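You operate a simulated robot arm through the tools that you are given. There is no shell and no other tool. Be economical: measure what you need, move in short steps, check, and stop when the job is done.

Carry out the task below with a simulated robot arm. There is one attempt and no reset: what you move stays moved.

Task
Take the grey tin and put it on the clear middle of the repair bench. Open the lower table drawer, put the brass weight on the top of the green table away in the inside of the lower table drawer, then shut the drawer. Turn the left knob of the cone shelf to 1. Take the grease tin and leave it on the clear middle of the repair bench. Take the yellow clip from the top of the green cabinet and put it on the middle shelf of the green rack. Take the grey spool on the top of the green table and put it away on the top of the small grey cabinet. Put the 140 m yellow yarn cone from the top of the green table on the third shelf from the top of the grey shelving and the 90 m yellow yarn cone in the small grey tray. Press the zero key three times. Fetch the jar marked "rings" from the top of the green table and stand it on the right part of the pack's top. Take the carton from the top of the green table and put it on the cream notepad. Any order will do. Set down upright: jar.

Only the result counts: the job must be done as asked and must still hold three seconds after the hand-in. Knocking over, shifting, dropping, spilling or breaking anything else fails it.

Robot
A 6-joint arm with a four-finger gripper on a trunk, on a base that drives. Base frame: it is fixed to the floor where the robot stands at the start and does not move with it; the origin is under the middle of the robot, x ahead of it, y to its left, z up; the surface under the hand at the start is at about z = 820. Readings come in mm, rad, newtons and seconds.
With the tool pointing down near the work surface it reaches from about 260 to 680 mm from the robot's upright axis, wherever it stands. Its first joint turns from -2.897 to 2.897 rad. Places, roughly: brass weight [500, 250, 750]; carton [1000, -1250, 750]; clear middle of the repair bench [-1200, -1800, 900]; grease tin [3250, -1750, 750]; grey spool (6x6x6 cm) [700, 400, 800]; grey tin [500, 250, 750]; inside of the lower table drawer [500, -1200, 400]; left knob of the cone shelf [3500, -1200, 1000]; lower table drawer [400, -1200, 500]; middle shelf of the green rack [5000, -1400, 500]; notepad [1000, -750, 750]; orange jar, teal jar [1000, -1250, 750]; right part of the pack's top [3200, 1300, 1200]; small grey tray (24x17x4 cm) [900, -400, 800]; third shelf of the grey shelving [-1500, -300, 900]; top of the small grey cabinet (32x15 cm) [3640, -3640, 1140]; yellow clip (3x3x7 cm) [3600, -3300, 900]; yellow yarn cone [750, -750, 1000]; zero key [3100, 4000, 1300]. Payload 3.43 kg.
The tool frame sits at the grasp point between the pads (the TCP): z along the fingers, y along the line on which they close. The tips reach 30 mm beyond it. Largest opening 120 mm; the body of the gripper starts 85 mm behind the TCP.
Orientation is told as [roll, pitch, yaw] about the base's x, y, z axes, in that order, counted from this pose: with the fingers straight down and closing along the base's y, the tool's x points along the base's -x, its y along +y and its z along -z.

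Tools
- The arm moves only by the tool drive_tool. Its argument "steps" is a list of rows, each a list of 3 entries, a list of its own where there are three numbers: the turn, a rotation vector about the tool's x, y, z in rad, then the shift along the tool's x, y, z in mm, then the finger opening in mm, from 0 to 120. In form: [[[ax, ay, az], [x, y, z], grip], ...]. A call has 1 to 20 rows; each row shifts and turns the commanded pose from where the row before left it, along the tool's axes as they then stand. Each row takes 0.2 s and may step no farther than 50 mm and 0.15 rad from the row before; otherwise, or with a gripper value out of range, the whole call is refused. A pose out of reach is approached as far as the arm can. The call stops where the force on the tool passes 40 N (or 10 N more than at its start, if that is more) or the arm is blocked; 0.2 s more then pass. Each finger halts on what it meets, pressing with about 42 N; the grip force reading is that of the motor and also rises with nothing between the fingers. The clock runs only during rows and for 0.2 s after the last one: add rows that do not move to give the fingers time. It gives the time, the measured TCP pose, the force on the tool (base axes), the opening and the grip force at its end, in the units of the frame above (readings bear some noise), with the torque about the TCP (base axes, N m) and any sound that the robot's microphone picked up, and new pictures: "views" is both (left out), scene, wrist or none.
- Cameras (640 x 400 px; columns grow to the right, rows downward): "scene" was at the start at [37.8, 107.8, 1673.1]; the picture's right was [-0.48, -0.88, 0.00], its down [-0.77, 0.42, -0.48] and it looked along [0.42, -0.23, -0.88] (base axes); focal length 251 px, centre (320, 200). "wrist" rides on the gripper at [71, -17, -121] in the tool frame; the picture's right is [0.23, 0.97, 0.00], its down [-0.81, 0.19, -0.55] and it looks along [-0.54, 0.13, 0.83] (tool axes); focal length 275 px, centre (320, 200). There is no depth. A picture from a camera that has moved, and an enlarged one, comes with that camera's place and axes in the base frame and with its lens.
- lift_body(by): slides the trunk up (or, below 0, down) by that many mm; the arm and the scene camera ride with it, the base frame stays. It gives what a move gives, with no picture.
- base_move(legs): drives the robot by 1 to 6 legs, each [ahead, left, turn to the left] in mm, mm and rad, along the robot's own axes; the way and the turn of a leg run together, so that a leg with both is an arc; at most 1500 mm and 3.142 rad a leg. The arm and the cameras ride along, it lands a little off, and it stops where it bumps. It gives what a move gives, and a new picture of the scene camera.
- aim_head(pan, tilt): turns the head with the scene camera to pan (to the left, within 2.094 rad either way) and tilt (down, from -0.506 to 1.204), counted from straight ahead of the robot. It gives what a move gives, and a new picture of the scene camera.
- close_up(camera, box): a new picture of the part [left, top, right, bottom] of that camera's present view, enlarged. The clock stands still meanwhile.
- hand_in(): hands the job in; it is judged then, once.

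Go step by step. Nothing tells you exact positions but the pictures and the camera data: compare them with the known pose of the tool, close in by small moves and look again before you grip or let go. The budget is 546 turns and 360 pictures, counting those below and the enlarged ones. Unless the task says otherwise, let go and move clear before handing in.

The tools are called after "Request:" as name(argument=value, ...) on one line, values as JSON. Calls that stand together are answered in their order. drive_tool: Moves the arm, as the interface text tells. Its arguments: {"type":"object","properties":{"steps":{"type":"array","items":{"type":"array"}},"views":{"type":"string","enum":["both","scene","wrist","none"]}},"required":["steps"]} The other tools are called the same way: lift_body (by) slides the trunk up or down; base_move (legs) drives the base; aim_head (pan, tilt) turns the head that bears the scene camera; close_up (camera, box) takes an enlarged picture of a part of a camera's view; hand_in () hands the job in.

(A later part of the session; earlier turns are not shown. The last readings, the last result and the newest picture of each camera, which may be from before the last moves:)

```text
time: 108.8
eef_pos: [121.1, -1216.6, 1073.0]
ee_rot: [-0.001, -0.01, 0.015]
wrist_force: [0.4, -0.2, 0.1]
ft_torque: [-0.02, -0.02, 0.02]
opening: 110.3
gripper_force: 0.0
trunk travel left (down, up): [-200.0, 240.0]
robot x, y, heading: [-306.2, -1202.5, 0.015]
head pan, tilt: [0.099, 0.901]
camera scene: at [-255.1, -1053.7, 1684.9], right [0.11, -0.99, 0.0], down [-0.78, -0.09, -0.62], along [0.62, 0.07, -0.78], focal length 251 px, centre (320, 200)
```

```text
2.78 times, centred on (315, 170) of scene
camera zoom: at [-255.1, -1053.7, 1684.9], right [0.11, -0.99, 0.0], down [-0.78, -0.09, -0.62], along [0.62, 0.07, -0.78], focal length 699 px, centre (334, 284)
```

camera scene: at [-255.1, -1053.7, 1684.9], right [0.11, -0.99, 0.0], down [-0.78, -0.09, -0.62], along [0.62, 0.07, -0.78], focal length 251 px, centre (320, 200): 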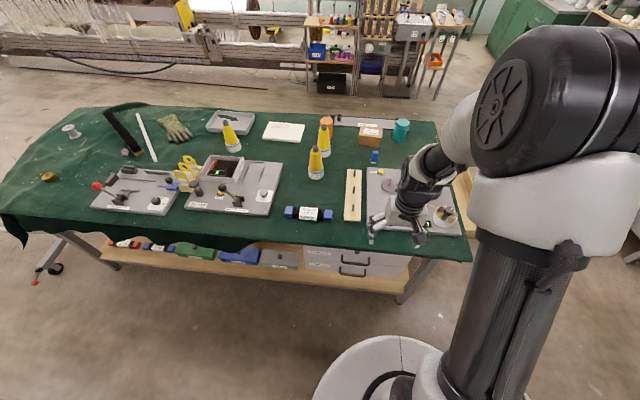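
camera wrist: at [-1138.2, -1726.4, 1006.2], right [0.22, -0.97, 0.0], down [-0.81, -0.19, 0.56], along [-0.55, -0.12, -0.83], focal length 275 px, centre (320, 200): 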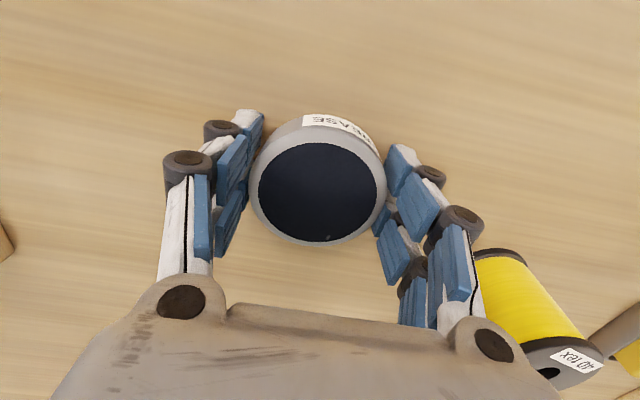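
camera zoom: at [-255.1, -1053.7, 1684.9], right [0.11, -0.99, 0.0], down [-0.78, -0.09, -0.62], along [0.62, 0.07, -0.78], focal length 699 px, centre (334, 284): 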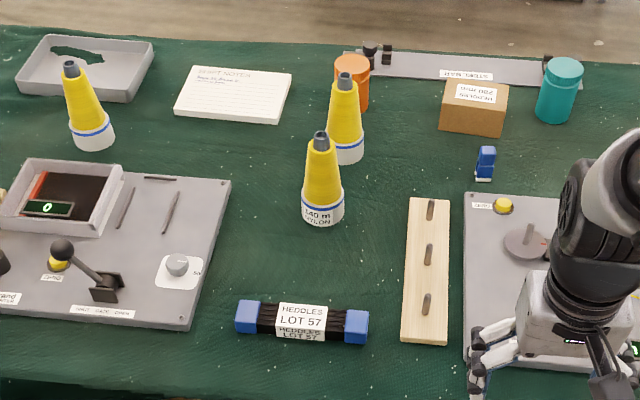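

The lower drawer ("WEIGHTS RODS") handle is near [250,-1160,465]. I'll lower the trunk, then turn the gripper to point forward with the fingers closing vertically.

Request:
lift_body(by=-200)

Request:
drive_tool(steps=[[[0, 0, 0.15], [0, 0, 0], 60], [[0, 0, 0.15], [0, 0, 0], 60], [[0, 0, 0.15], [0, 0, 0], 60], [[0, 0, 0.15], [0, 0, 0], 60], [[0, 0, 0.15], [0, 0, 0], 60], [[0, 0, 0.15], [0, 0, 0], 60], [[0, 0, 0.15], [0, 0, 0], 60], [[0, 0, 0.15], [0, 0, 0], 60], [[0, 0, 0.15], [0, 0, 0], 60], [[0, 0, 0.15], [0, 0, 0], 60], [[0, 0, 0.055], [0, 0, 0], 60], [[-0.15, 0, 0], [0, 0, 0], 60], [[-0.15, 0, 0], [0, 0, 0], 60], [[-0.15, 0, 0], [0, 0, 0], 60], [[-0.15, 0, 0], [0, 0, 0], 60], [[-0.15, 0, 0], [0, 0, 0], 60], [[-0.15, 0, 0], [0, 0, 0], 60], [[-0.15, 0, 0], [0, 0, 0], 60]], views="both")

```text
time: 111.0
eef_pos: [120.7, -1215.5, 873.7]
ee_rot: [0.0, -0.01, 0.013]
wrist_force: [-0.1, 0.2, -0.2]
ft_torque: [-0.01, 0.01, 0.0]
opening: 110.0
gripper_force: 0.0
trunk travel left (down, up): [0.0, 440.0]
robot x, y, heading: [-307.5, -1198.8, 0.022]
head pan, tilt: [0.099, 0.901]
```

```text
time: 114.8
eef_pos: [182.3, -1221.6, 861.7]
ee_rot: [1.059, 0.0, -1.538]
wrist_force: [-0.2, -0.1, 0.0]
ft_torque: [0.04, -0.01, 0.0]
opening: 60.0
gripper_force: 0.0
out of reach, approached as far as the arm can: row 14, 15, 16, 17, 18
trunk travel left (down, up): [0.0, 440.0]
robot x, y, heading: [-308.6, -1200.8, 0.014]
head pan, tilt: [0.099, 0.901]
camera scene: at [-254.9, -1053.5, 1484.8], right [0.12, -0.99, 0.0], down [-0.78, -0.09, -0.62], along [0.62, 0.07, -0.78], focal length 251 px, centre (320, 200)
camera wrist: at [66.4, -1155.1, 905.7], right [0.47, 0.25, 0.85], down [-0.36, -0.82, 0.44], along [0.81, -0.51, -0.3], focal length 275 px, centre (320, 200)
```

scene: 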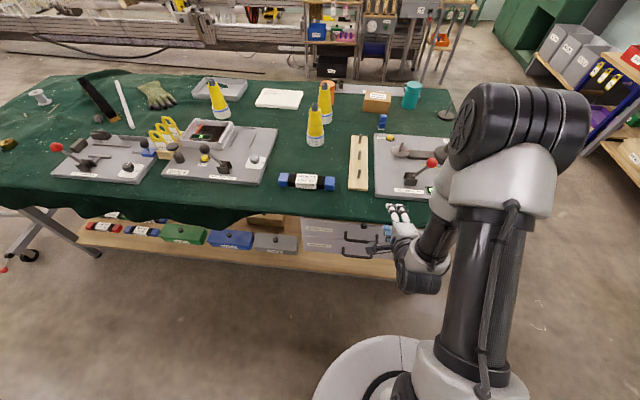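
wrist: 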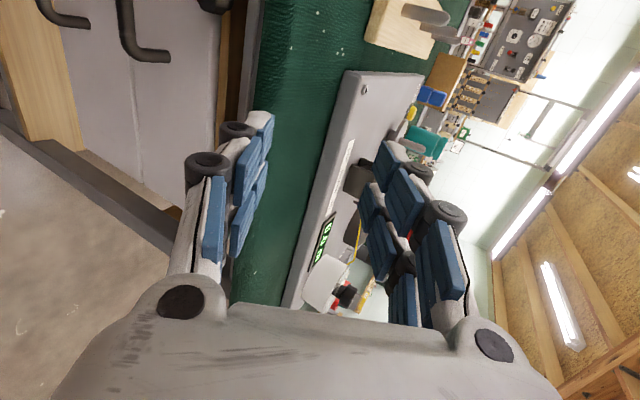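

The forward-pointing pose needs more distance, so I back the base off 120 mm, then move down toward the handle height.

Request:
base_move(legs=[[-130, 0, 0]])

Request:
drive_tool(steps=[[[0, 0, 0], [0, 17, 30], 60], [[0, 0, 0], [0, 17, 30], 60], [[0, 0, 0], [0, -26, 15], 60], [[0, 0, 0], [0, -26, 15], 60], [[0, 0, 0], [0, -26, 15], 60]], views="none")

```text
time: 116.0
eef_pos: [52.5, -1224.1, 861.6]
ee_rot: [1.059, -0.001, -1.539]
wrist_force: [0.3, -0.5, -1.0]
ft_torque: [-0.05, -0.02, 0.02]
opening: 60.1
gripper_force: 0.1
trunk travel left (down, up): [0.0, 440.0]
robot x, y, heading: [-436.6, -1205.7, 0.018]
head pan, tilt: [0.099, 0.901]
camera scene: at [-383.7, -1055.5, 1484.9], right [0.11, -0.99, 0.0], down [-0.78, -0.09, -0.62], along [0.62, 0.07, -0.78], focal length 251 px, centre (320, 200)
```

scene: 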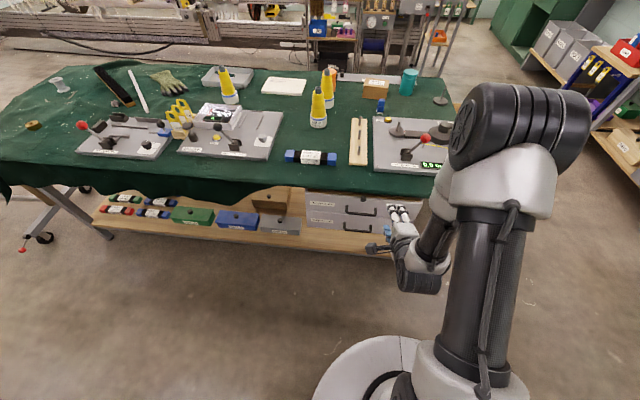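

```text
time: 117.2
eef_pos: [123.6, -1222.1, 771.5]
ee_rot: [1.062, 0.001, -1.54]
wrist_force: [0.0, 0.3, -0.3]
ft_torque: [-0.02, 0.02, 0.03]
opening: 60.2
gripper_force: 0.0
trunk travel left (down, up): [0.0, 440.0]
robot x, y, heading: [-441.8, -1201.5, 0.013]
head pan, tilt: [0.099, 0.901]
```

Now down to just in front of the lower handle.

Request:
drive_tool(steps=[[[0, 0, 0], [8.5, -29.5, 21], 60], [[0, 0, 0], [8.5, -29.5, 21], 60], [[0, 0, 0], [8.5, -29.5, 21], 60], [[0, 0, 0], [8.5, -29.5, 21], 60], [[0, 0, 0], [8.5, -29.5, 21], 60], [[0, 0, 0], [8.5, -29.5, 20], 60], [[0, 0, 0], [8.5, -29, 18], 60], [[0, 0, 0], [0, 0, 0], 60]], views="both")

```text
time: 119.0
eef_pos: [145.3, -1160.8, 522.5]
ee_rot: [1.059, -0.001, -1.539]
wrist_force: [-0.6, 0.8, 0.7]
ft_torque: [0.0, -0.03, 0.01]
opening: 60.0
gripper_force: 0.1
trunk travel left (down, up): [0.0, 440.0]
robot x, y, heading: [-436.6, -1201.1, 0.015]
head pan, tilt: [0.099, 0.901]
camera scene: at [-383.1, -1055.4, 1484.9], right [0.11, -0.99, 0.0], down [-0.78, -0.09, -0.62], along [0.62, 0.07, -0.78], focal length 251 px, centre (320, 200)
camera wrist: at [30.2, -1094.4, 566.5], right [0.47, 0.25, 0.85], down [-0.36, -0.82, 0.44], along [0.81, -0.51, -0.3], focal length 275 px, centre (320, 200)
```

scene: 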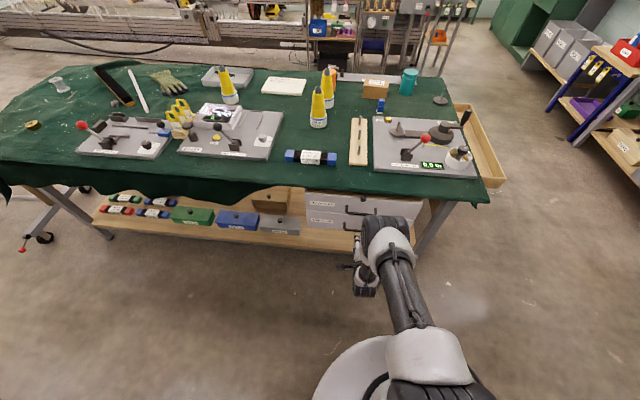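
wrist: 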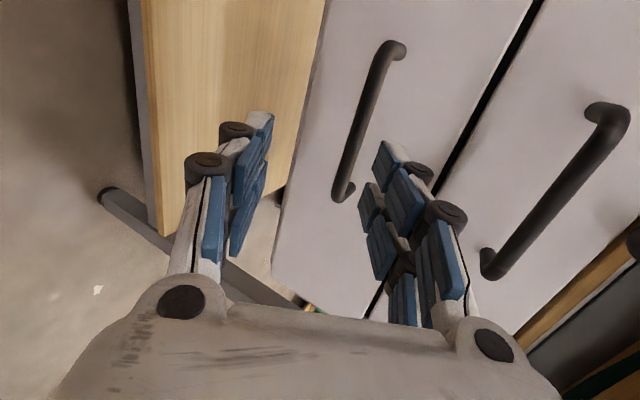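

The lower bar is at about [233,-1150,502]. I level the gripper further and align with the bar's height before advancing.

Request:
drive_tool(steps=[[[-0.15, 0, 0], [0, 0, 0], 50], [[-0.15, 0, 0], [0, 0, 0], 50], [[-0.13, 0, 0], [0, 0, 0], 50], [[0, 0, 0], [11, -20, 0], 50], [[0, 0, 0], [0, 0, 20], 50], [[0, 0, 0], [0, 0, 0], 50]], views="wrist")

```text
time: 120.4
eef_pos: [162.3, -1151.6, 541.0]
ee_rot: [1.487, 0.0, -1.539]
wrist_force: [-0.7, -0.3, -0.1]
ft_torque: [0.0, 0.04, -0.05]
opening: 49.9
gripper_force: 0.1
out of reach, approached as far as the arm can: row 3, 4
trunk travel left (down, up): [0.0, 440.0]
robot x, y, heading: [-433.1, -1207.5, 0.01]
head pan, tilt: [0.099, 0.901]
camera wrist: at [38.3, -1083.9, 534.9], right [0.07, 0.23, 0.97], down [-0.51, -0.83, 0.24], along [0.86, -0.51, 0.06], focal length 275 px, centre (320, 200)
```

wrist: 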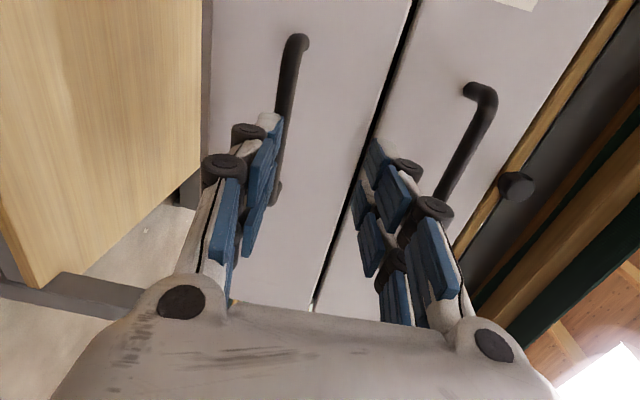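

Level isn't reachable this low, so I return to the 30°-down tilt.

Request:
drive_tool(steps=[[[0.15, 0, 0], [0, 0, -10], 40], [[0.15, 0, 0], [0, 0, -10], 40], [[0.13, 0, 0], [0, 0, 0], 40], [[0, 0, 0], [0, 0, 0], 40]], views="wrist")

```text
time: 121.4
eef_pos: [141.9, -1151.9, 542.6]
ee_rot: [1.058, 0.001, -1.539]
wrist_force: [0.1, 0.4, 0.0]
ft_torque: [0.03, -0.01, 0.02]
opening: 40.1
gripper_force: 0.1
trunk travel left (down, up): [0.0, 440.0]
robot x, y, heading: [-438.1, -1203.6, 0.014]
head pan, tilt: [0.099, 0.901]
camera wrist: at [26.9, -1084.4, 586.2], right [0.47, 0.25, 0.85], down [-0.36, -0.82, 0.44], along [0.81, -0.51, -0.3], focal length 275 px, centre (320, 200)
```

wrist: 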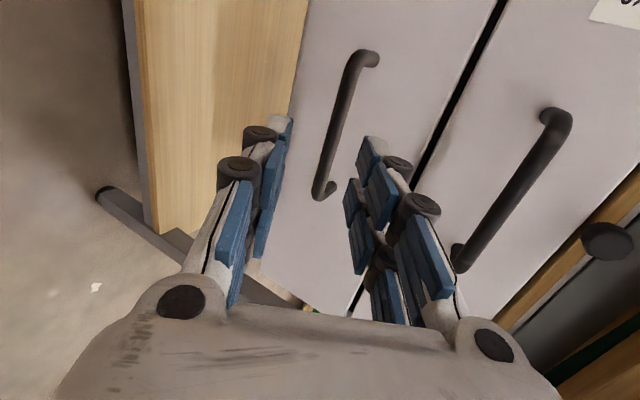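

The bar works out at about [220,-1144,510]. I align and advance most of the way, then check.

Request:
drive_tool(steps=[[[0, 0, 0], [8, 9.5, 10], 40], [[0, 0, 0], [0, 0, 15], 40], [[0, 0, 0], [0, 0, 15], 40], [[0, 0, 0], [0, 0, 10], 40], [[0, 0, 0], [0, 0, 0], 40]], views="wrist")

```text
time: 122.6
eef_pos: [190.8, -1141.3, 525.6]
ee_rot: [1.06, -0.001, -1.539]
wrist_force: [0.5, 0.1, -0.7]
ft_torque: [0.0, 0.02, 0.03]
opening: 40.0
gripper_force: 0.1
trunk travel left (down, up): [0.0, 440.0]
robot x, y, heading: [-433.5, -1204.0, 0.007]
head pan, tilt: [0.099, 0.901]
camera wrist: at [75.0, -1074.7, 570.2], right [0.47, 0.25, 0.85], down [-0.36, -0.82, 0.44], along [0.81, -0.51, -0.3], focal length 275 px, centre (320, 200)
```

wrist: 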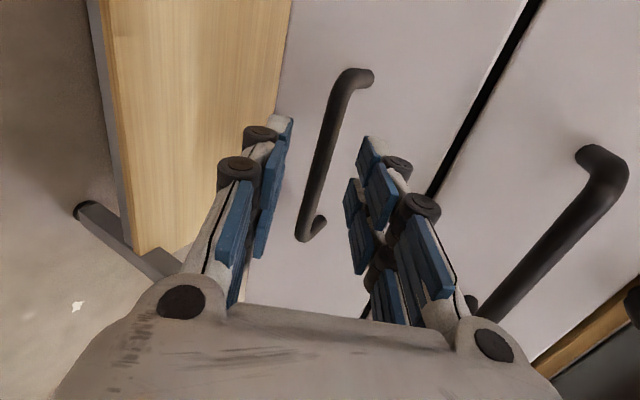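

The bar lies between the fingers. I advance 25 mm more and close.

Request:
drive_tool(steps=[[[0, 0, 0], [0, 0, 12], 40], [[0, 0, 0], [0, 0, 13], 40], [[0, 0, 0], [0, 0, 0], 30], [[0, 0, 0], [0, 0, 0], 10], [[0, 0, 0], [0, 0, 0], 0], [[0, 0, 0], [0, 0, 0], 0]], views="wrist")

```text
time: 124.0
eef_pos: [213.3, -1140.7, 515.9]
ee_rot: [1.063, 0.004, -1.539]
wrist_force: [3.0, 0.1, 6.9]
ft_torque: [0.89, -0.13, -0.52]
opening: 11.5
gripper_force: 35.4
trunk travel left (down, up): [0.0, 440.0]
robot x, y, heading: [-437.4, -1199.9, 0.02]
head pan, tilt: [0.099, 0.901]
camera wrist: at [97.8, -1073.6, 559.3], right [0.47, 0.24, 0.85], down [-0.36, -0.82, 0.44], along [0.81, -0.51, -0.29], focal length 275 px, centre (320, 200)
```

wrist: 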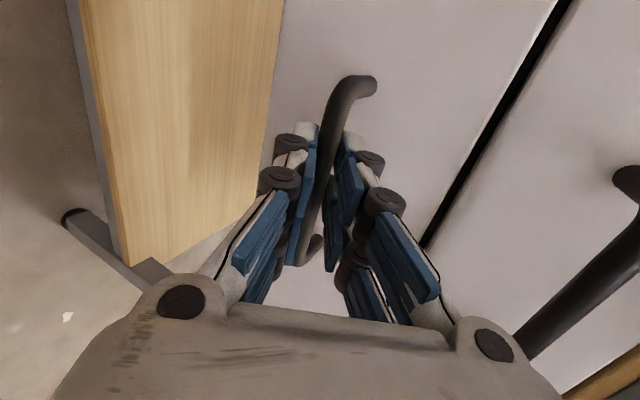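

The bar is gripped. I pull by driving back.

Request:
base_move(legs=[[-120, 0, 0]])

```text
time: 125.3
eef_pos: [93.3, -1140.3, 515.6]
ee_rot: [1.063, 0.001, -1.537]
wrist_force: [0.1, 13.0, 15.8]
ft_torque: [1.41, -0.25, -0.55]
opening: 11.6
gripper_force: 44.9
trunk travel left (down, up): [0.0, 440.0]
robot x, y, heading: [-553.8, -1205.4, 0.017]
head pan, tilt: [0.099, 0.901]
camera scene: at [-504.6, -1056.9, 1484.9], right [0.12, -0.99, 0.0], down [-0.78, -0.09, -0.62], along [0.62, 0.07, -0.78], focal length 251 px, centre (320, 200)
```

scene: 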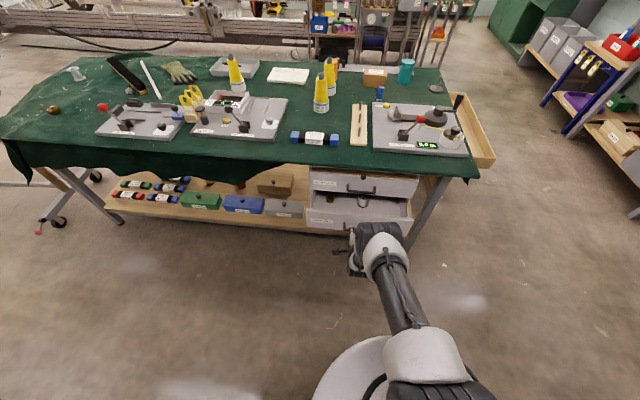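

The drawer follows. I pull another 130 mm.

Request:
base_move(legs=[[-130, 2, 0]])

Request:
close_up(camera="scene", box=[290, 150, 450, 250])

```text
time: 126.6
eef_pos: [-35.2, -1140.7, 515.1]
ee_rot: [1.063, 0.0, -1.535]
wrist_force: [0.9, 7.1, 6.8]
ft_torque: [1.22, -0.1, -0.74]
opening: 11.5
gripper_force: 44.6
trunk travel left (down, up): [0.0, 440.0]
robot x, y, heading: [-681.6, -1206.3, 0.015]
head pan, tilt: [0.099, 0.901]
camera scene: at [-632.3, -1057.2, 1484.9], right [0.12, -0.99, 0.0], down [-0.78, -0.09, -0.62], along [0.62, 0.07, -0.78], focal length 251 px, centre (320, 200)
```

scene: 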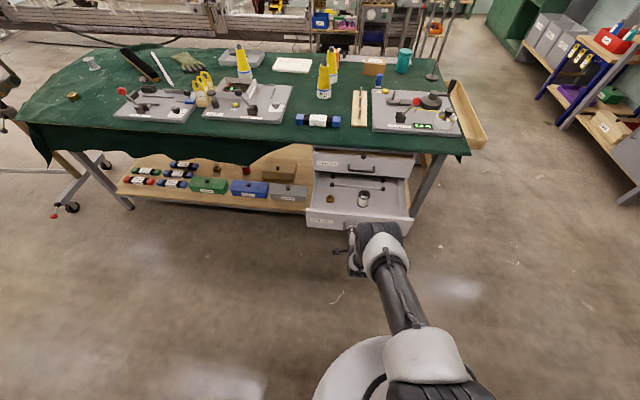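

```text
4.00 times, centred on (370, 200) of scene
camera zoom: at [-632.3, -1057.2, 1484.9], right [0.12, -0.99, 0.0], down [-0.78, -0.09, -0.62], along [0.62, 0.07, -0.78], focal length 1005 px, centre (120, 200)
```

zoom: 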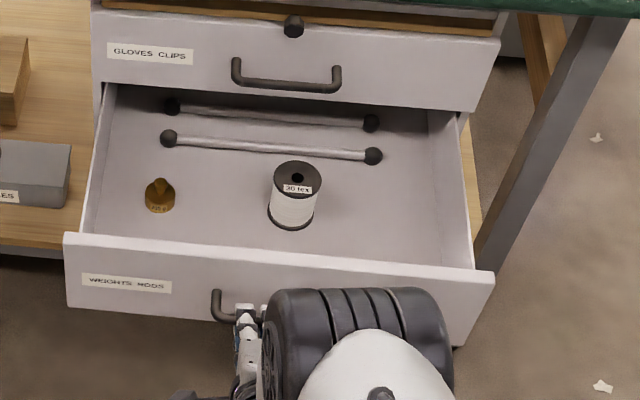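

The drawer is open about 250 mm; there's free floor inside between the small weight and the spool and to the spool's right. I let go and back out.

Request:
drive_tool(steps=[[[0, 0, 0], [0, 0, 0], 30], [[0, 0, 0], [0, 0, 0], 40], [[0, 0, 0], [0, 0, 0], 40], [[0, 0, 0], [0, 0, -20], 40], [[0, 0, 0], [0, 0, -30], 40], [[0, 0, 0], [0, 0, -30], 40]], views="wrist")

```text
time: 128.0
eef_pos: [-104.4, -1143.8, 554.6]
ee_rot: [1.064, 0.0, -1.534]
wrist_force: [0.0, 0.6, -0.8]
ft_torque: [0.0, -0.04, 0.01]
opening: 39.9
gripper_force: 0.0
trunk travel left (down, up): [0.0, 440.0]
robot x, y, heading: [-685.9, -1204.6, 0.011]
head pan, tilt: [0.099, 0.901]
camera wrist: at [-220.1, -1077.1, 597.5], right [0.46, 0.25, 0.85], down [-0.36, -0.82, 0.44], along [0.81, -0.51, -0.29], focal length 275 px, centre (320, 200)
```

wrist: 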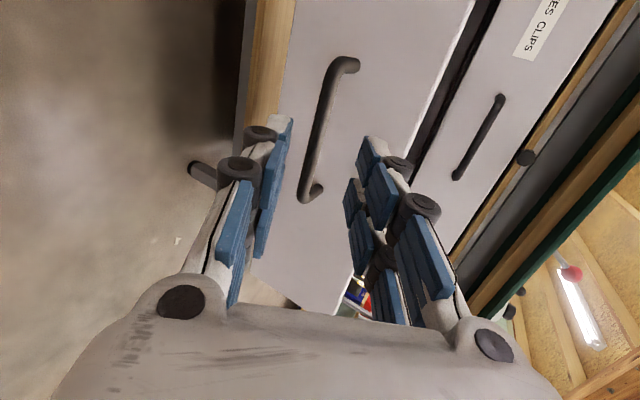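

Released. Now raise the trunk, straighten the tool to vertical, and drive to the brass weight.

Request:
lift_body(by=230)

Request:
drive_tool(steps=[[[0.15, 0, 0], [0, 0, -10], 60], [[0.15, 0, 0], [0, 0, -10], 60], [[0.15, 0, 0], [0, 0, -10], 60], [[0.15, 0, 0], [0, 0, -10], 60], [[0.15, 0, 0], [0, 0, -10], 60], [[0.15, 0, 0], [0, 0, -10], 60], [[0.15, 0, 0], [0, 0, -10], 60], [[0.014, 0, 0], [0, -30, 0], 60], [[0, 0, -0.15], [0, -30, 0], 60], [[0, 0, -0.15], [0, 0, 0], 60], [[0, 0, -0.15], [0, 0, 0], 60], [[0, 0, -0.15], [0, 0, 0], 60], [[0, 0, -0.15], [0, 0, 0], 60], [[0, 0, -0.15], [0, 0, 0], 60], [[0, 0, -0.15], [0, 0, 0], 60], [[0, 0, -0.15], [0, 0, 0], 60], [[0, 0, -0.15], [0, 0, 0], 60], [[0, 0, -0.15], [0, 0, 0], 60], [[0, 0, -0.05], [0, 0, 0], 60]], views="none")

```text
time: 130.4
eef_pos: [-104.7, -1143.5, 783.3]
ee_rot: [1.063, -0.001, -1.535]
wrist_force: [0.8, 0.8, -0.9]
ft_torque: [0.0, -0.02, -0.01]
opening: 40.2
gripper_force: 0.0
trunk travel left (down, up): [-230.0, 210.0]
robot x, y, heading: [-683.0, -1202.7, 0.015]
head pan, tilt: [0.099, 0.901]
```

```text
time: 134.4
eef_pos: [-202.7, -1146.8, 838.1]
ee_rot: [0.0, 0.0, 0.016]
wrist_force: [0.2, -0.5, -0.3]
ft_torque: [-0.01, 0.03, 0.02]
opening: 60.1
gripper_force: 0.0
trunk travel left (down, up): [-230.0, 210.0]
robot x, y, heading: [-686.9, -1203.4, 0.018]
head pan, tilt: [0.099, 0.901]
```

Request:
drive_tool(steps=[[[0, 0, 0], [10, -15, -45], 80], [[0, 0, 0], [15, -15, -45], 80], [[0, 0, 0], [20, -10, -45], 80], [[0, 0, 0], [20, -10, -45], 80], [[0, 0, 0], [10, -10, -30], 80]], views="none")

Request:
base_move(legs=[[0, 1480, -0.016], [640, 0, 0]])

Request:
aim_head(pan=0.3, tilt=1.1)

```text
refused: row 3 steps farther than a row can; nothing moved
```

```text
time: 144.9
eef_pos: [432.3, 312.2, 837.6]
ee_rot: [0.0, 0.003, -0.007]
wrist_force: [0.2, -0.6, 0.1]
ft_torque: [0.02, -0.04, 0.02]
opening: 60.0
gripper_force: 0.0
trunk travel left (down, up): [-230.0, 210.0]
robot x, y, heading: [-53.7, 265.7, -0.006]
head pan, tilt: [0.099, 0.901]
camera scene: at [6.0, 410.3, 1714.8], right [0.1, -1.0, 0.0], down [-0.78, -0.07, -0.62], along [0.62, 0.06, -0.78], focal length 251 px, centre (320, 200)
```

scene: 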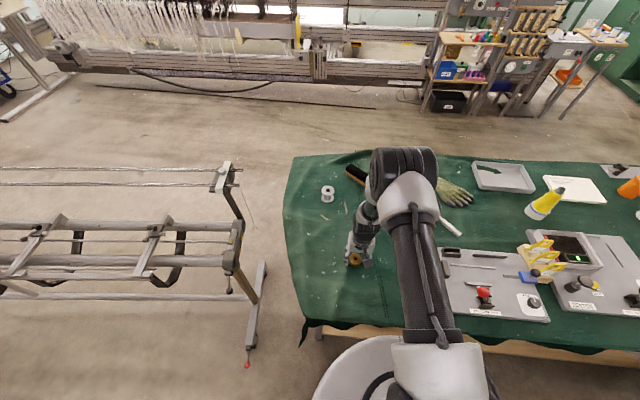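

```text
time: 145.6
eef_pos: [431.8, 312.2, 838.7]
ee_rot: [-0.001, 0.001, -0.008]
wrist_force: [0.3, 0.4, 0.7]
ft_torque: [-0.02, 0.0, -0.01]
opening: 59.9
gripper_force: 0.1
trunk travel left (down, up): [-230.0, 210.0]
robot x, y, heading: [-51.2, 264.0, 0.003]
head pan, tilt: [0.3, 1.1]
camera scene: at [-9.3, 421.4, 1701.0], right [0.29, -0.96, 0.0], down [-0.85, -0.26, -0.45], along [0.43, 0.13, -0.89], focal length 251 px, centre (320, 200)
```

scene: 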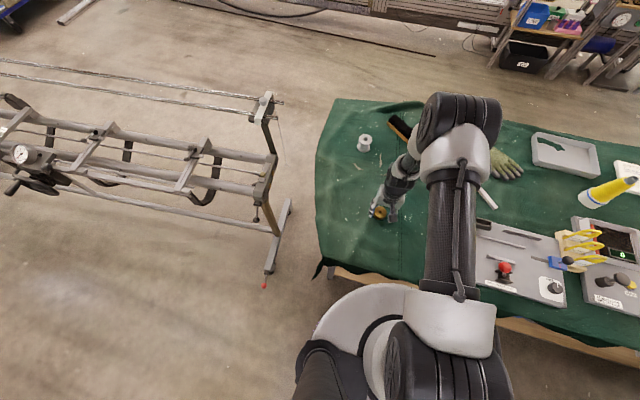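

The arm rode low but nothing was hit; the weight is right by the hand. I look with the wrist camera.

Request:
drive_tool(steps=[[[0, 0, 0], [0, 0, -40], 80]], views="wrist")

```text
time: 146.0
eef_pos: [430.4, 310.6, 877.7]
ee_rot: [0.002, 0.001, -0.007]
wrist_force: [-0.6, 0.4, -1.0]
ft_torque: [-0.01, 0.01, 0.01]
opening: 80.1
gripper_force: 0.1
trunk travel left (down, up): [-230.0, 210.0]
robot x, y, heading: [-54.0, 262.0, -0.005]
head pan, tilt: [0.3, 1.1]
camera wrist: at [360.0, 294.2, 998.5], right [-0.22, 0.97, 0.0], down [0.81, 0.19, 0.55], along [0.54, 0.12, -0.83], focal length 275 px, centre (320, 200)
```

wrist: 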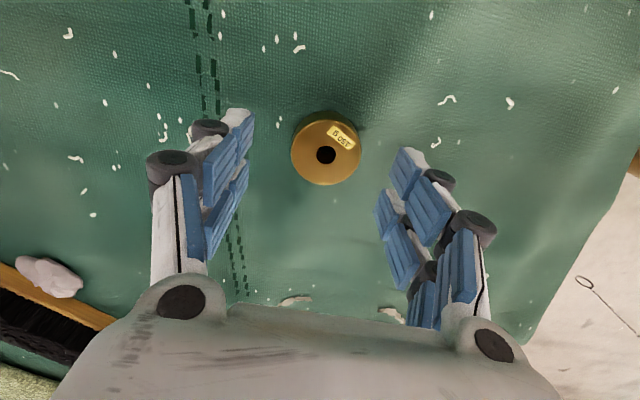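

The weight ("150 g") is at about [437,315]. I lower to z≈829 and close on it.

Request:
drive_tool(steps=[[[0, 0, 0], [-7, 4, 15], 80], [[0, 0, 0], [0, 0, 20], 80], [[0, 0, 0], [0, 0, 12], 80], [[0, 0, 0], [0, 0, 0], 80]], views="wrist")

```text
time: 147.0
eef_pos: [439.2, 316.2, 829.4]
ee_rot: [0.0, 0.001, -0.007]
wrist_force: [-0.3, -0.2, 0.0]
ft_torque: [-0.01, -0.04, 0.0]
opening: 80.0
gripper_force: 0.0
trunk travel left (down, up): [-230.0, 210.0]
robot x, y, heading: [-47.4, 263.4, -0.007]
head pan, tilt: [0.3, 1.1]
camera wrist: at [367.5, 298.5, 950.8], right [-0.22, 0.97, 0.0], down [0.81, 0.19, 0.55], along [0.54, 0.12, -0.83], focal length 275 px, centre (320, 200)
```

wrist: 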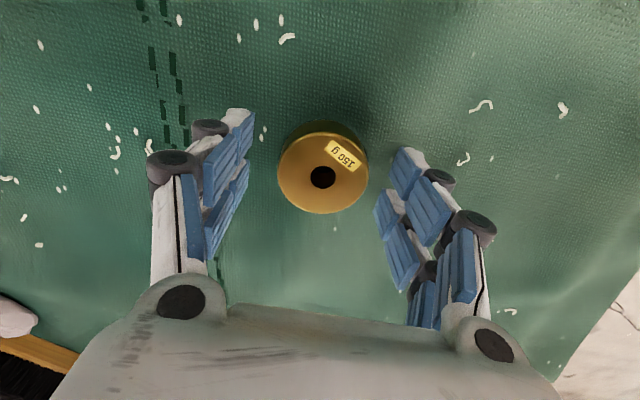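

Centred. I close on it and lift slightly.

Request:
drive_tool(steps=[[[0, 0, 0], [0, 0, 2], 65], [[0, 0, 0], [0, 0, 0], 50], [[0, 0, 0], [0, 0, 0], 40], [[0, 0, 0], [0, 0, 0], 30], [[0, 0, 0], [0, 0, 0], 20], [[0, 0, 0], [0, 0, 0], 20], [[0, 0, 0], [0, 0, -4], 20], [[0, 0, 0], [0, 0, -6], 20], [[0, 0, 0], [0, 0, -10], 20], [[0, 0, 0], [0, 0, -15], 20], [[0, 0, 0], [0, 0, 0], 20]], views="wrist")

```text
time: 149.4
eef_pos: [438.6, 315.7, 863.8]
ee_rot: [0.001, 0.002, -0.006]
wrist_force: [0.1, 0.8, -2.0]
ft_torque: [0.01, 0.0, 0.03]
opening: 48.3
gripper_force: 42.2
trunk travel left (down, up): [-230.0, 210.0]
robot x, y, heading: [-51.8, 264.7, -0.002]
head pan, tilt: [0.3, 1.1]
camera wrist: at [368.1, 298.3, 983.6], right [-0.22, 0.97, 0.0], down [0.81, 0.19, 0.55], along [0.54, 0.12, -0.83], focal length 275 px, centre (320, 200)
```

wrist: 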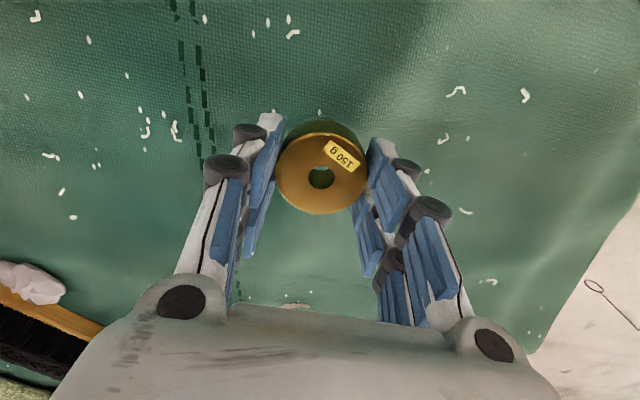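

Held. I raise and retract, then verify before driving.

Request:
drive_tool(steps=[[[0, 0, 0], [10, -5, -30], 20], [[0, 0, 0], [15, -5, -30], 20], [[0, 0, 0], [20, -5, -30], 20], [[0, 0, 0], [20, -10, -30], 20], [[0, 0, 0], [20, -10, -20], 20], [[0, 0, 0], [0, 0, 0], 20]], views="none")

```text
time: 150.8
eef_pos: [353.0, 282.1, 1005.4]
ee_rot: [-0.001, 0.003, -0.004]
wrist_force: [-0.1, -0.2, -1.1]
ft_torque: [-0.01, 0.06, -0.01]
opening: 48.5
gripper_force: 42.0
trunk travel left (down, up): [-230.0, 210.0]
robot x, y, heading: [-54.6, 263.6, -0.007]
head pan, tilt: [0.3, 1.1]
```

Request:
base_move(legs=[[-320, 0, 0], [0, -1480, 0.005]])

```text
time: 159.9
eef_pos: [35.6, -1197.9, 1004.4]
ee_rot: [0.0, 0.001, 0.0]
wrist_force: [0.1, 0.0, -1.8]
ft_torque: [-0.01, -0.01, 0.0]
opening: 48.3
gripper_force: 42.0
trunk travel left (down, up): [-230.0, 210.0]
robot x, y, heading: [-372.7, -1220.3, -0.001]
head pan, tilt: [0.3, 1.1]
camera scene: at [-329.2, -1060.6, 1701.0], right [0.3, -0.95, 0.0], down [-0.85, -0.27, -0.45], along [0.43, 0.14, -0.89], focal length 251 px, centre (320, 200)
```

scene: 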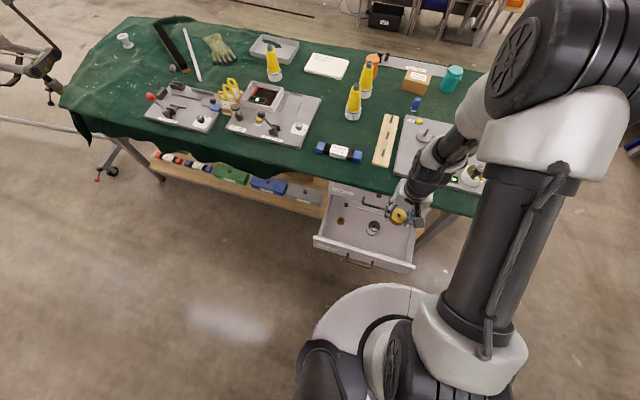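

The drawer spot to the right of the spool, about [95,-1285], is free. I move over it, then lower.

Request:
drive_tool(steps=[[[0, 0, 0], [-20, -30, 0], 20], [[0, 0, 0], [-20, -30, 0], 20], [[0, 0, 0], [-19, -27, 0], 20], [[0, 0, 0], [0, 0, 0], 20]], views="none")

Request:
lift_body(by=-230)

Request:
drive_tool(steps=[[[0, 0, 0], [0, 0, 40], 20], [[0, 0, 0], [0, 0, 40], 20], [[0, 0, 0], [0, 0, 40], 20], [[0, 0, 0], [0, 0, 0], 20]], views="both")

```text
time: 160.9
eef_pos: [93.6, -1284.5, 1005.2]
ee_rot: [0.0, 0.0, -0.001]
wrist_force: [-0.1, 0.0, -1.1]
ft_torque: [0.01, -0.02, -0.02]
opening: 48.5
gripper_force: 42.1
trunk travel left (down, up): [-230.0, 210.0]
robot x, y, heading: [-368.5, -1219.8, -0.001]
head pan, tilt: [0.3, 1.1]
```

```text
time: 163.3
eef_pos: [93.3, -1284.8, 774.8]
ee_rot: [0.0, 0.0, -0.001]
wrist_force: [0.2, 0.3, -1.0]
ft_torque: [0.03, 0.01, -0.01]
opening: 48.0
gripper_force: 42.0
trunk travel left (down, up): [0.0, 440.0]
robot x, y, heading: [-370.9, -1215.2, 0.004]
head pan, tilt: [0.3, 1.1]
```

```text
time: 164.3
eef_pos: [96.1, -1284.6, 654.8]
ee_rot: [-0.001, -0.001, -0.001]
wrist_force: [-0.5, -0.7, -1.3]
ft_torque: [-0.02, -0.04, 0.02]
opening: 48.4
gripper_force: 42.0
trunk travel left (down, up): [0.0, 440.0]
robot x, y, heading: [-367.9, -1219.3, 0.006]
head pan, tilt: [0.3, 1.1]
camera scene: at [-329.0, -1060.3, 1471.0], right [0.3, -0.95, 0.0], down [-0.85, -0.27, -0.45], along [0.43, 0.14, -0.89], focal length 251 px, centre (320, 200)
camera wrist: at [24.8, -1302.4, 775.4], right [-0.23, 0.97, 0.0], down [0.81, 0.19, 0.55], along [0.54, 0.13, -0.83], focal length 275 px, centre (320, 200)
```

scene: 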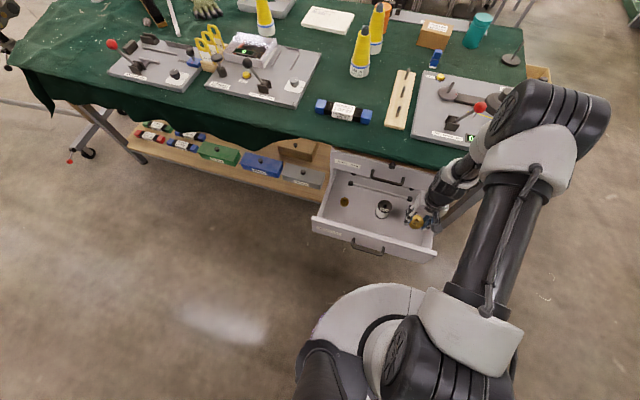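
wrist: 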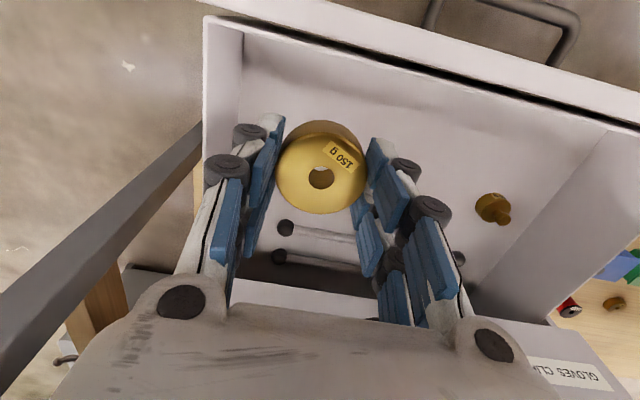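

There's room on all sides. I shift slightly inward and lower further.

Request:
drive_tool(steps=[[[0, 0, 0], [-12, 0, 40], 20], [[0, 0, 0], [0, 0, 40], 20], [[0, 0, 0], [0, 0, 30], 20], [[0, 0, 0], [0, 0, 0], 20]], views="wrist")

```text
time: 165.3
eef_pos: [106.3, -1283.4, 544.8]
ee_rot: [-0.002, 0.0, -0.001]
wrist_force: [0.0, -0.6, -1.7]
ft_torque: [0.02, 0.02, -0.02]
opening: 48.4
gripper_force: 41.7
trunk travel left (down, up): [0.0, 440.0]
robot x, y, heading: [-368.9, -1216.2, 0.004]
head pan, tilt: [0.3, 1.1]
camera wrist: at [35.8, -1302.0, 665.0], right [-0.23, 0.97, 0.0], down [0.81, 0.19, 0.55], along [0.54, 0.13, -0.83], focal length 275 px, centre (320, 200)
```

wrist: 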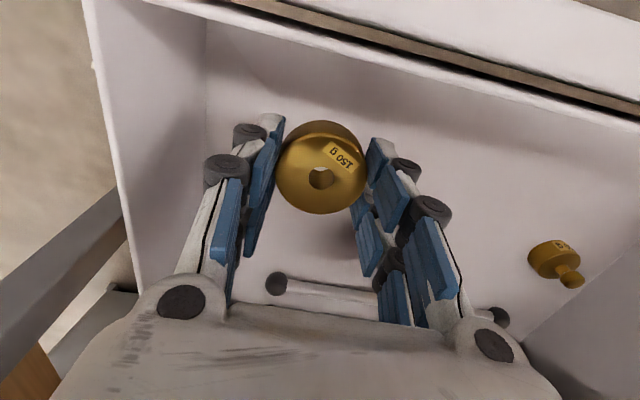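

Inside the drawer with room; I keep lowering until contact.

Request:
drive_tool(steps=[[[0, 0, 0], [0, 0, 12], 20], [[0, 0, 0], [0, 0, 10], 20], [[0, 0, 0], [0, 0, 4], 20], [[0, 0, 0], [0, 0, 4], 20], [[0, 0, 0], [0, 0, 4], 20], [[0, 0, 0], [0, 0, 0], 20]], views="wrist")

```text
time: 166.7
eef_pos: [106.2, -1284.5, 509.3]
ee_rot: [0.001, 0.0, -0.001]
wrist_force: [0.3, 0.2, 0.5]
ft_torque: [0.0, -0.02, 0.0]
opening: 48.3
gripper_force: 42.1
trunk travel left (down, up): [0.0, 440.0]
robot x, y, heading: [-368.7, -1220.8, -0.001]
head pan, tilt: [0.3, 1.1]
camera wrist: at [35.2, -1301.9, 630.5], right [-0.23, 0.97, 0.0], down [0.81, 0.19, 0.55], along [0.54, 0.13, -0.83], focal length 275 px, centre (320, 200)
```

wrist: 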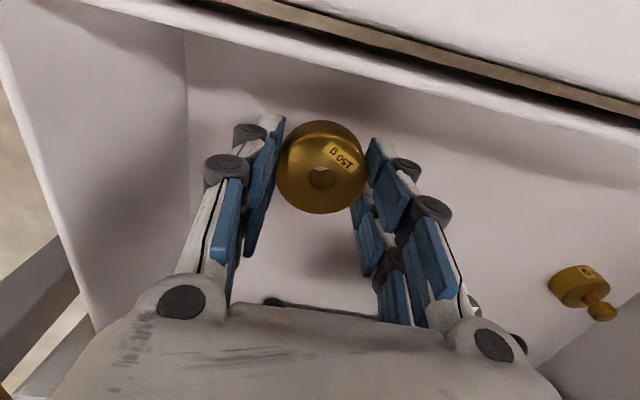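

Request:
drive_tool(steps=[[[0, 0, 0], [0, 0, 4], 20], [[0, 0, 0], [0, 0, 4], 20], [[0, 0, 0], [0, 0, 3], 20], [[0, 0, 0], [0, 0, 3], 20], [[0, 0, 0], [0, 0, 0], 20]], views="none")

```text
time: 167.9
eef_pos: [105.7, -1284.5, 496.1]
ee_rot: [0.001, -0.001, 0.0]
wrist_force: [-0.4, 0.8, -1.3]
ft_torque: [0.0, -0.02, -0.01]
opening: 48.1
gripper_force: 42.2
trunk travel left (down, up): [0.0, 440.0]
robot x, y, heading: [-371.1, -1217.8, 0.009]
head pan, tilt: [0.3, 1.1]
```

Request:
drive_tool(steps=[[[0, 0, 0], [0, 0, 4], 20], [[0, 0, 0], [0, 0, 3], 20], [[0, 0, 0], [0, 0, 3], 20], [[0, 0, 0], [0, 0, 3], 20], [[0, 0, 0], [0, 0, 0], 20]], views="none")

```text
time: 169.1
eef_pos: [106.8, -1285.7, 484.3]
ee_rot: [0.001, 0.0, -0.001]
wrist_force: [0.4, -0.9, -1.8]
ft_torque: [0.01, 0.0, 0.01]
opening: 48.2
gripper_force: 42.0
trunk travel left (down, up): [0.0, 440.0]
robot x, y, heading: [-370.3, -1217.9, 0.001]
head pan, tilt: [0.3, 1.1]
```

Request:
drive_tool(steps=[[[0, 0, 0], [0, 0, 3], 20], [[0, 0, 0], [0, 0, 3], 20], [[0, 0, 0], [0, 0, 3], 20], [[0, 0, 0], [0, 0, 3], 20], [[0, 0, 0], [0, 0, 0], 20]], views="wrist")

```text
time: 169.9
eef_pos: [110.8, -1284.1, 479.0]
ee_rot: [-0.003, -0.006, 0.001]
wrist_force: [-2.0, 2.0, 20.4]
ft_torque: [0.24, 0.57, -0.09]
opening: 48.4
gripper_force: 42.1
trunk travel left (down, up): [0.0, 440.0]
robot x, y, heading: [-372.5, -1218.2, -0.0]
head pan, tilt: [0.3, 1.1]
stopped in row 4: the force on the tool passed its limit at 46 N (the readings are from after the stop); the commanded pose is now the measured one
camera wrist: at [38.8, -1301.9, 599.3], right [-0.23, 0.97, 0.0], down [0.81, 0.19, 0.56], along [0.54, 0.13, -0.83], focal length 275 px, centre (320, 200)
```

wrist: 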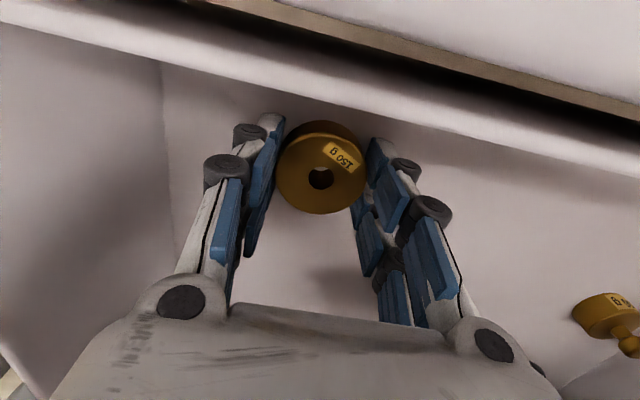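

Contact with the drawer floor. I release and rise straight up.

Request:
drive_tool(steps=[[[0, 0, 0], [0, 0, -1], 60], [[0, 0, 0], [0, 0, 0], 64], [[0, 0, 0], [0, 0, 0], 64], [[0, 0, 0], [0, 0, -20], 64], [[0, 0, 0], [0, 0, -40], 64], [[0, 0, 0], [0, 0, -40], 64], [[0, 0, 0], [0, 0, -40], 64], [[0, 0, 0], [0, 0, -40], 64]], views="wrist")

```text
time: 171.7
eef_pos: [107.8, -1283.8, 658.4]
ee_rot: [0.002, -0.002, 0.002]
wrist_force: [0.5, -0.4, 0.1]
ft_torque: [0.0, -0.05, -0.03]
opening: 63.9
gripper_force: 0.0
trunk travel left (down, up): [0.0, 440.0]
robot x, y, heading: [-367.9, -1216.5, 0.007]
head pan, tilt: [0.3, 1.1]
camera wrist: at [37.7, -1301.7, 778.8], right [-0.23, 0.97, 0.0], down [0.81, 0.19, 0.55], along [0.54, 0.13, -0.83], focal length 275 px, centre (320, 200)
```

wrist: 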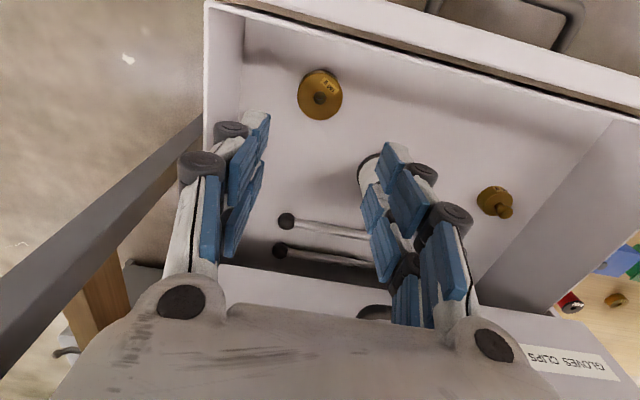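

The weight rests flat in the drawer. To shut it I'll re-grip the handle the same way: raise, back off, re-tilt.

Request:
drive_tool(steps=[[[0, 0, 0], [0, 0, -45], 40], [[0, 0, 0], [0, 0, -45], 40], [[0, 0, 0], [0, 0, -20], 40]], views="none")

Request:
base_move(legs=[[-313, 13, 0.005]])

Request:
drive_tool(steps=[[[0, 0, 0.15], [-20, 20, 0], 40], [[0, 0, 0.15], [-20, 20, 0], 40], [[0, 0, 0.15], [-20, 20, 0], 40], [[0, 0, 0.15], [-20, 20, 0], 40], [[0, 0, 0.15], [0, 0, 0], 40], [[0, 0, 0.15], [0, 0, 0], 40], [[0, 0, 0.15], [0, 0, 0], 40], [[0, 0, 0.15], [0, 0, 0], 40], [[0, 0, 0.15], [0, 0, 0], 40], [[0, 0, 0.15], [0, 0, 0], 40], [[0, 0, 0.06], [0, 0, 0], 40], [[-0.15, 0, 0], [0, 0, 0], 40], [[-0.15, 0, 0], [0, 0, 0], 40], [[-0.15, 0, 0], [0, 0, 0], 40], [[-0.15, 0, 0], [0, 0, 0], 40], [[-0.15, 0, 0], [0, 0, 0], 40], [[-0.15, 0, 0], [0, 0, 0], 40], [[-0.15, 0, 0], [0, 0, 0], 40]], views="wrist")

```text
time: 172.5
eef_pos: [108.9, -1284.4, 768.2]
ee_rot: [0.0, -0.004, 0.0]
wrist_force: [0.2, 0.0, 0.6]
ft_torque: [-0.01, 0.0, 0.0]
opening: 39.8
gripper_force: 0.0
trunk travel left (down, up): [0.0, 440.0]
robot x, y, heading: [-368.9, -1218.5, 0.003]
head pan, tilt: [0.3, 1.1]
```

```text
time: 174.6
eef_pos: [-206.0, -1271.8, 767.9]
ee_rot: [0.0, -0.004, 0.0]
wrist_force: [-0.5, -0.3, 0.8]
ft_torque: [0.0, 0.01, 0.0]
opening: 40.1
gripper_force: 0.0
trunk travel left (down, up): [0.0, 440.0]
robot x, y, heading: [-686.4, -1203.6, 0.003]
head pan, tilt: [0.3, 1.1]
camera scene: at [-643.9, -1048.2, 1471.0], right [0.3, -0.95, 0.0], down [-0.85, -0.27, -0.45], along [0.43, 0.14, -0.89], focal length 251 px, centre (320, 200)
```

scene: 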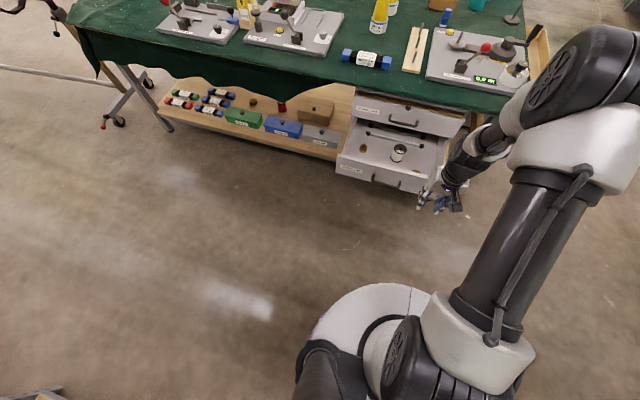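

```text
time: 178.4
eef_pos: [-111.1, -1212.8, 768.5]
ee_rot: [1.053, -0.001, -1.558]
wrist_force: [-0.3, -1.1, 0.3]
ft_torque: [-0.01, 0.01, -0.02]
opening: 39.9
gripper_force: 0.1
trunk travel left (down, up): [0.0, 440.0]
robot x, y, heading: [-682.9, -1205.1, 0.0]
head pan, tilt: [0.3, 1.1]
camera wrist: at [-224.5, -1143.7, 812.9], right [0.48, 0.24, 0.85], down [-0.38, -0.82, 0.44], along [0.79, -0.53, -0.3], focal length 275 px, centre (320, 200)
```

wrist: 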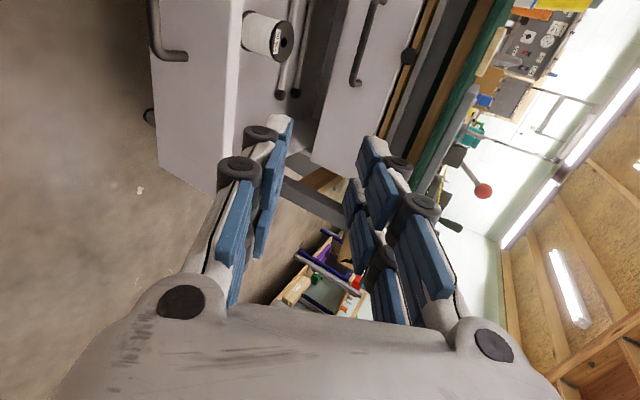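

Request:
drive_tool(steps=[[[0, 0, 0], [12, -30.3, 18.3], 40], [[0, 0, 0], [12, -30.3, 18.3], 40], [[0, 0, 0], [12, -30.3, 18.3], 40], [[0, 0, 0], [12, -30.3, 18.3], 40], [[0, 0, 0], [12, -30.3, 18.3], 40], [[0, 0, 0], [12, -30.3, 18.3], 40], [[0, 0, 0], [0, 0, 0], 40]], views="wrist")

```text
time: 180.0
eef_pos: [-105.9, -1141.0, 555.0]
ee_rot: [1.053, 0.001, -1.557]
wrist_force: [-0.1, -0.3, 0.1]
ft_torque: [-0.03, 0.0, -0.02]
opening: 40.2
gripper_force: 0.1
trunk travel left (down, up): [0.0, 440.0]
robot x, y, heading: [-684.3, -1203.7, 0.004]
head pan, tilt: [0.3, 1.1]
camera wrist: at [-219.2, -1071.1, 599.0], right [0.48, 0.24, 0.85], down [-0.37, -0.82, 0.44], along [0.79, -0.53, -0.3], focal length 275 px, centre (320, 200)
```

wrist: 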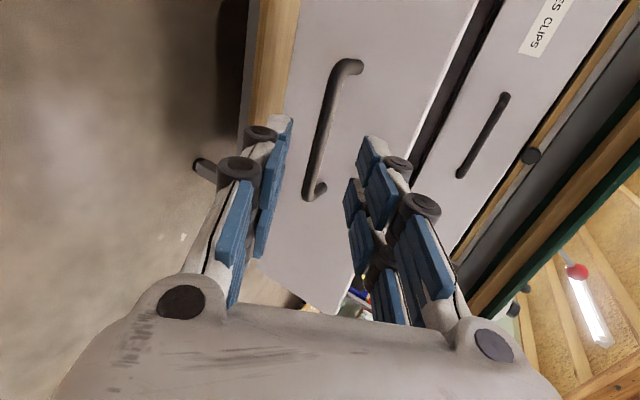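

The view matches the one after release. I advance 80 mm, close on the bar.

Request:
drive_tool(steps=[[[0, 0, 0], [0, 0, 20], 40], [[0, 0, 0], [0, 0, 20], 40], [[0, 0, 0], [0, 0, 20], 40], [[0, 0, 0], [0, 0, 18], 40], [[0, 0, 0], [0, 0, 0], 20], [[0, 0, 0], [0, 0, 0], 0], [[0, 0, 0], [0, 0, 0], 0], [[0, 0, 0], [0, 0, 0], 0]], views="wrist")

```text
time: 181.8
eef_pos: [-37.0, -1140.7, 517.5]
ee_rot: [1.057, 0.001, -1.559]
wrist_force: [3.3, -0.8, 8.8]
ft_torque: [0.08, -0.24, -0.16]
opening: 11.7
gripper_force: 41.8
trunk travel left (down, up): [0.0, 440.0]
robot x, y, heading: [-683.1, -1201.2, 0.004]
head pan, tilt: [0.3, 1.1]
camera wrist: at [-150.9, -1070.7, 563.1], right [0.47, 0.24, 0.85], down [-0.38, -0.82, 0.44], along [0.8, -0.53, -0.3], focal length 275 px, centre (320, 200)
```

wrist: 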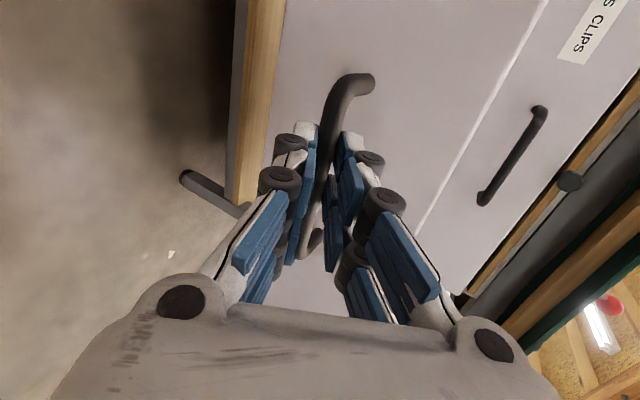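

Gripped. I push it shut by driving forward.

Request:
base_move(legs=[[243, 0, 0]])

```text
time: 183.6
eef_pos: [202.1, -1140.5, 519.3]
ee_rot: [1.059, 0.0, -1.559]
wrist_force: [-0.2, 4.7, 20.4]
ft_torque: [0.49, -0.43, 0.42]
opening: 11.6
gripper_force: 44.9
trunk travel left (down, up): [0.0, 440.0]
robot x, y, heading: [-444.5, -1205.2, 0.002]
head pan, tilt: [0.3, 1.1]
camera scene: at [-405.6, -1047.5, 1471.1], right [0.3, -0.95, 0.0], down [-0.85, -0.27, -0.46], along [0.43, 0.14, -0.89], focal length 251 px, centre (320, 200)
```

scene: 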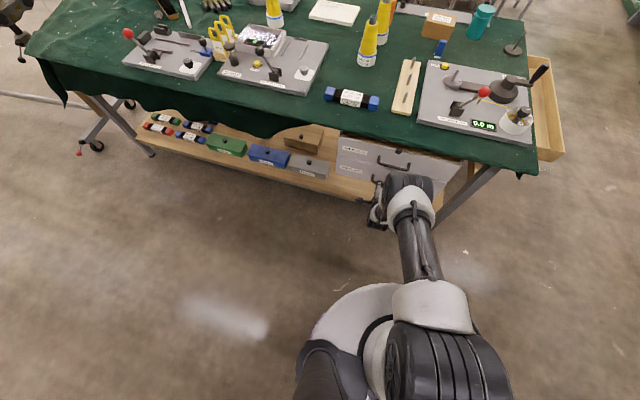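

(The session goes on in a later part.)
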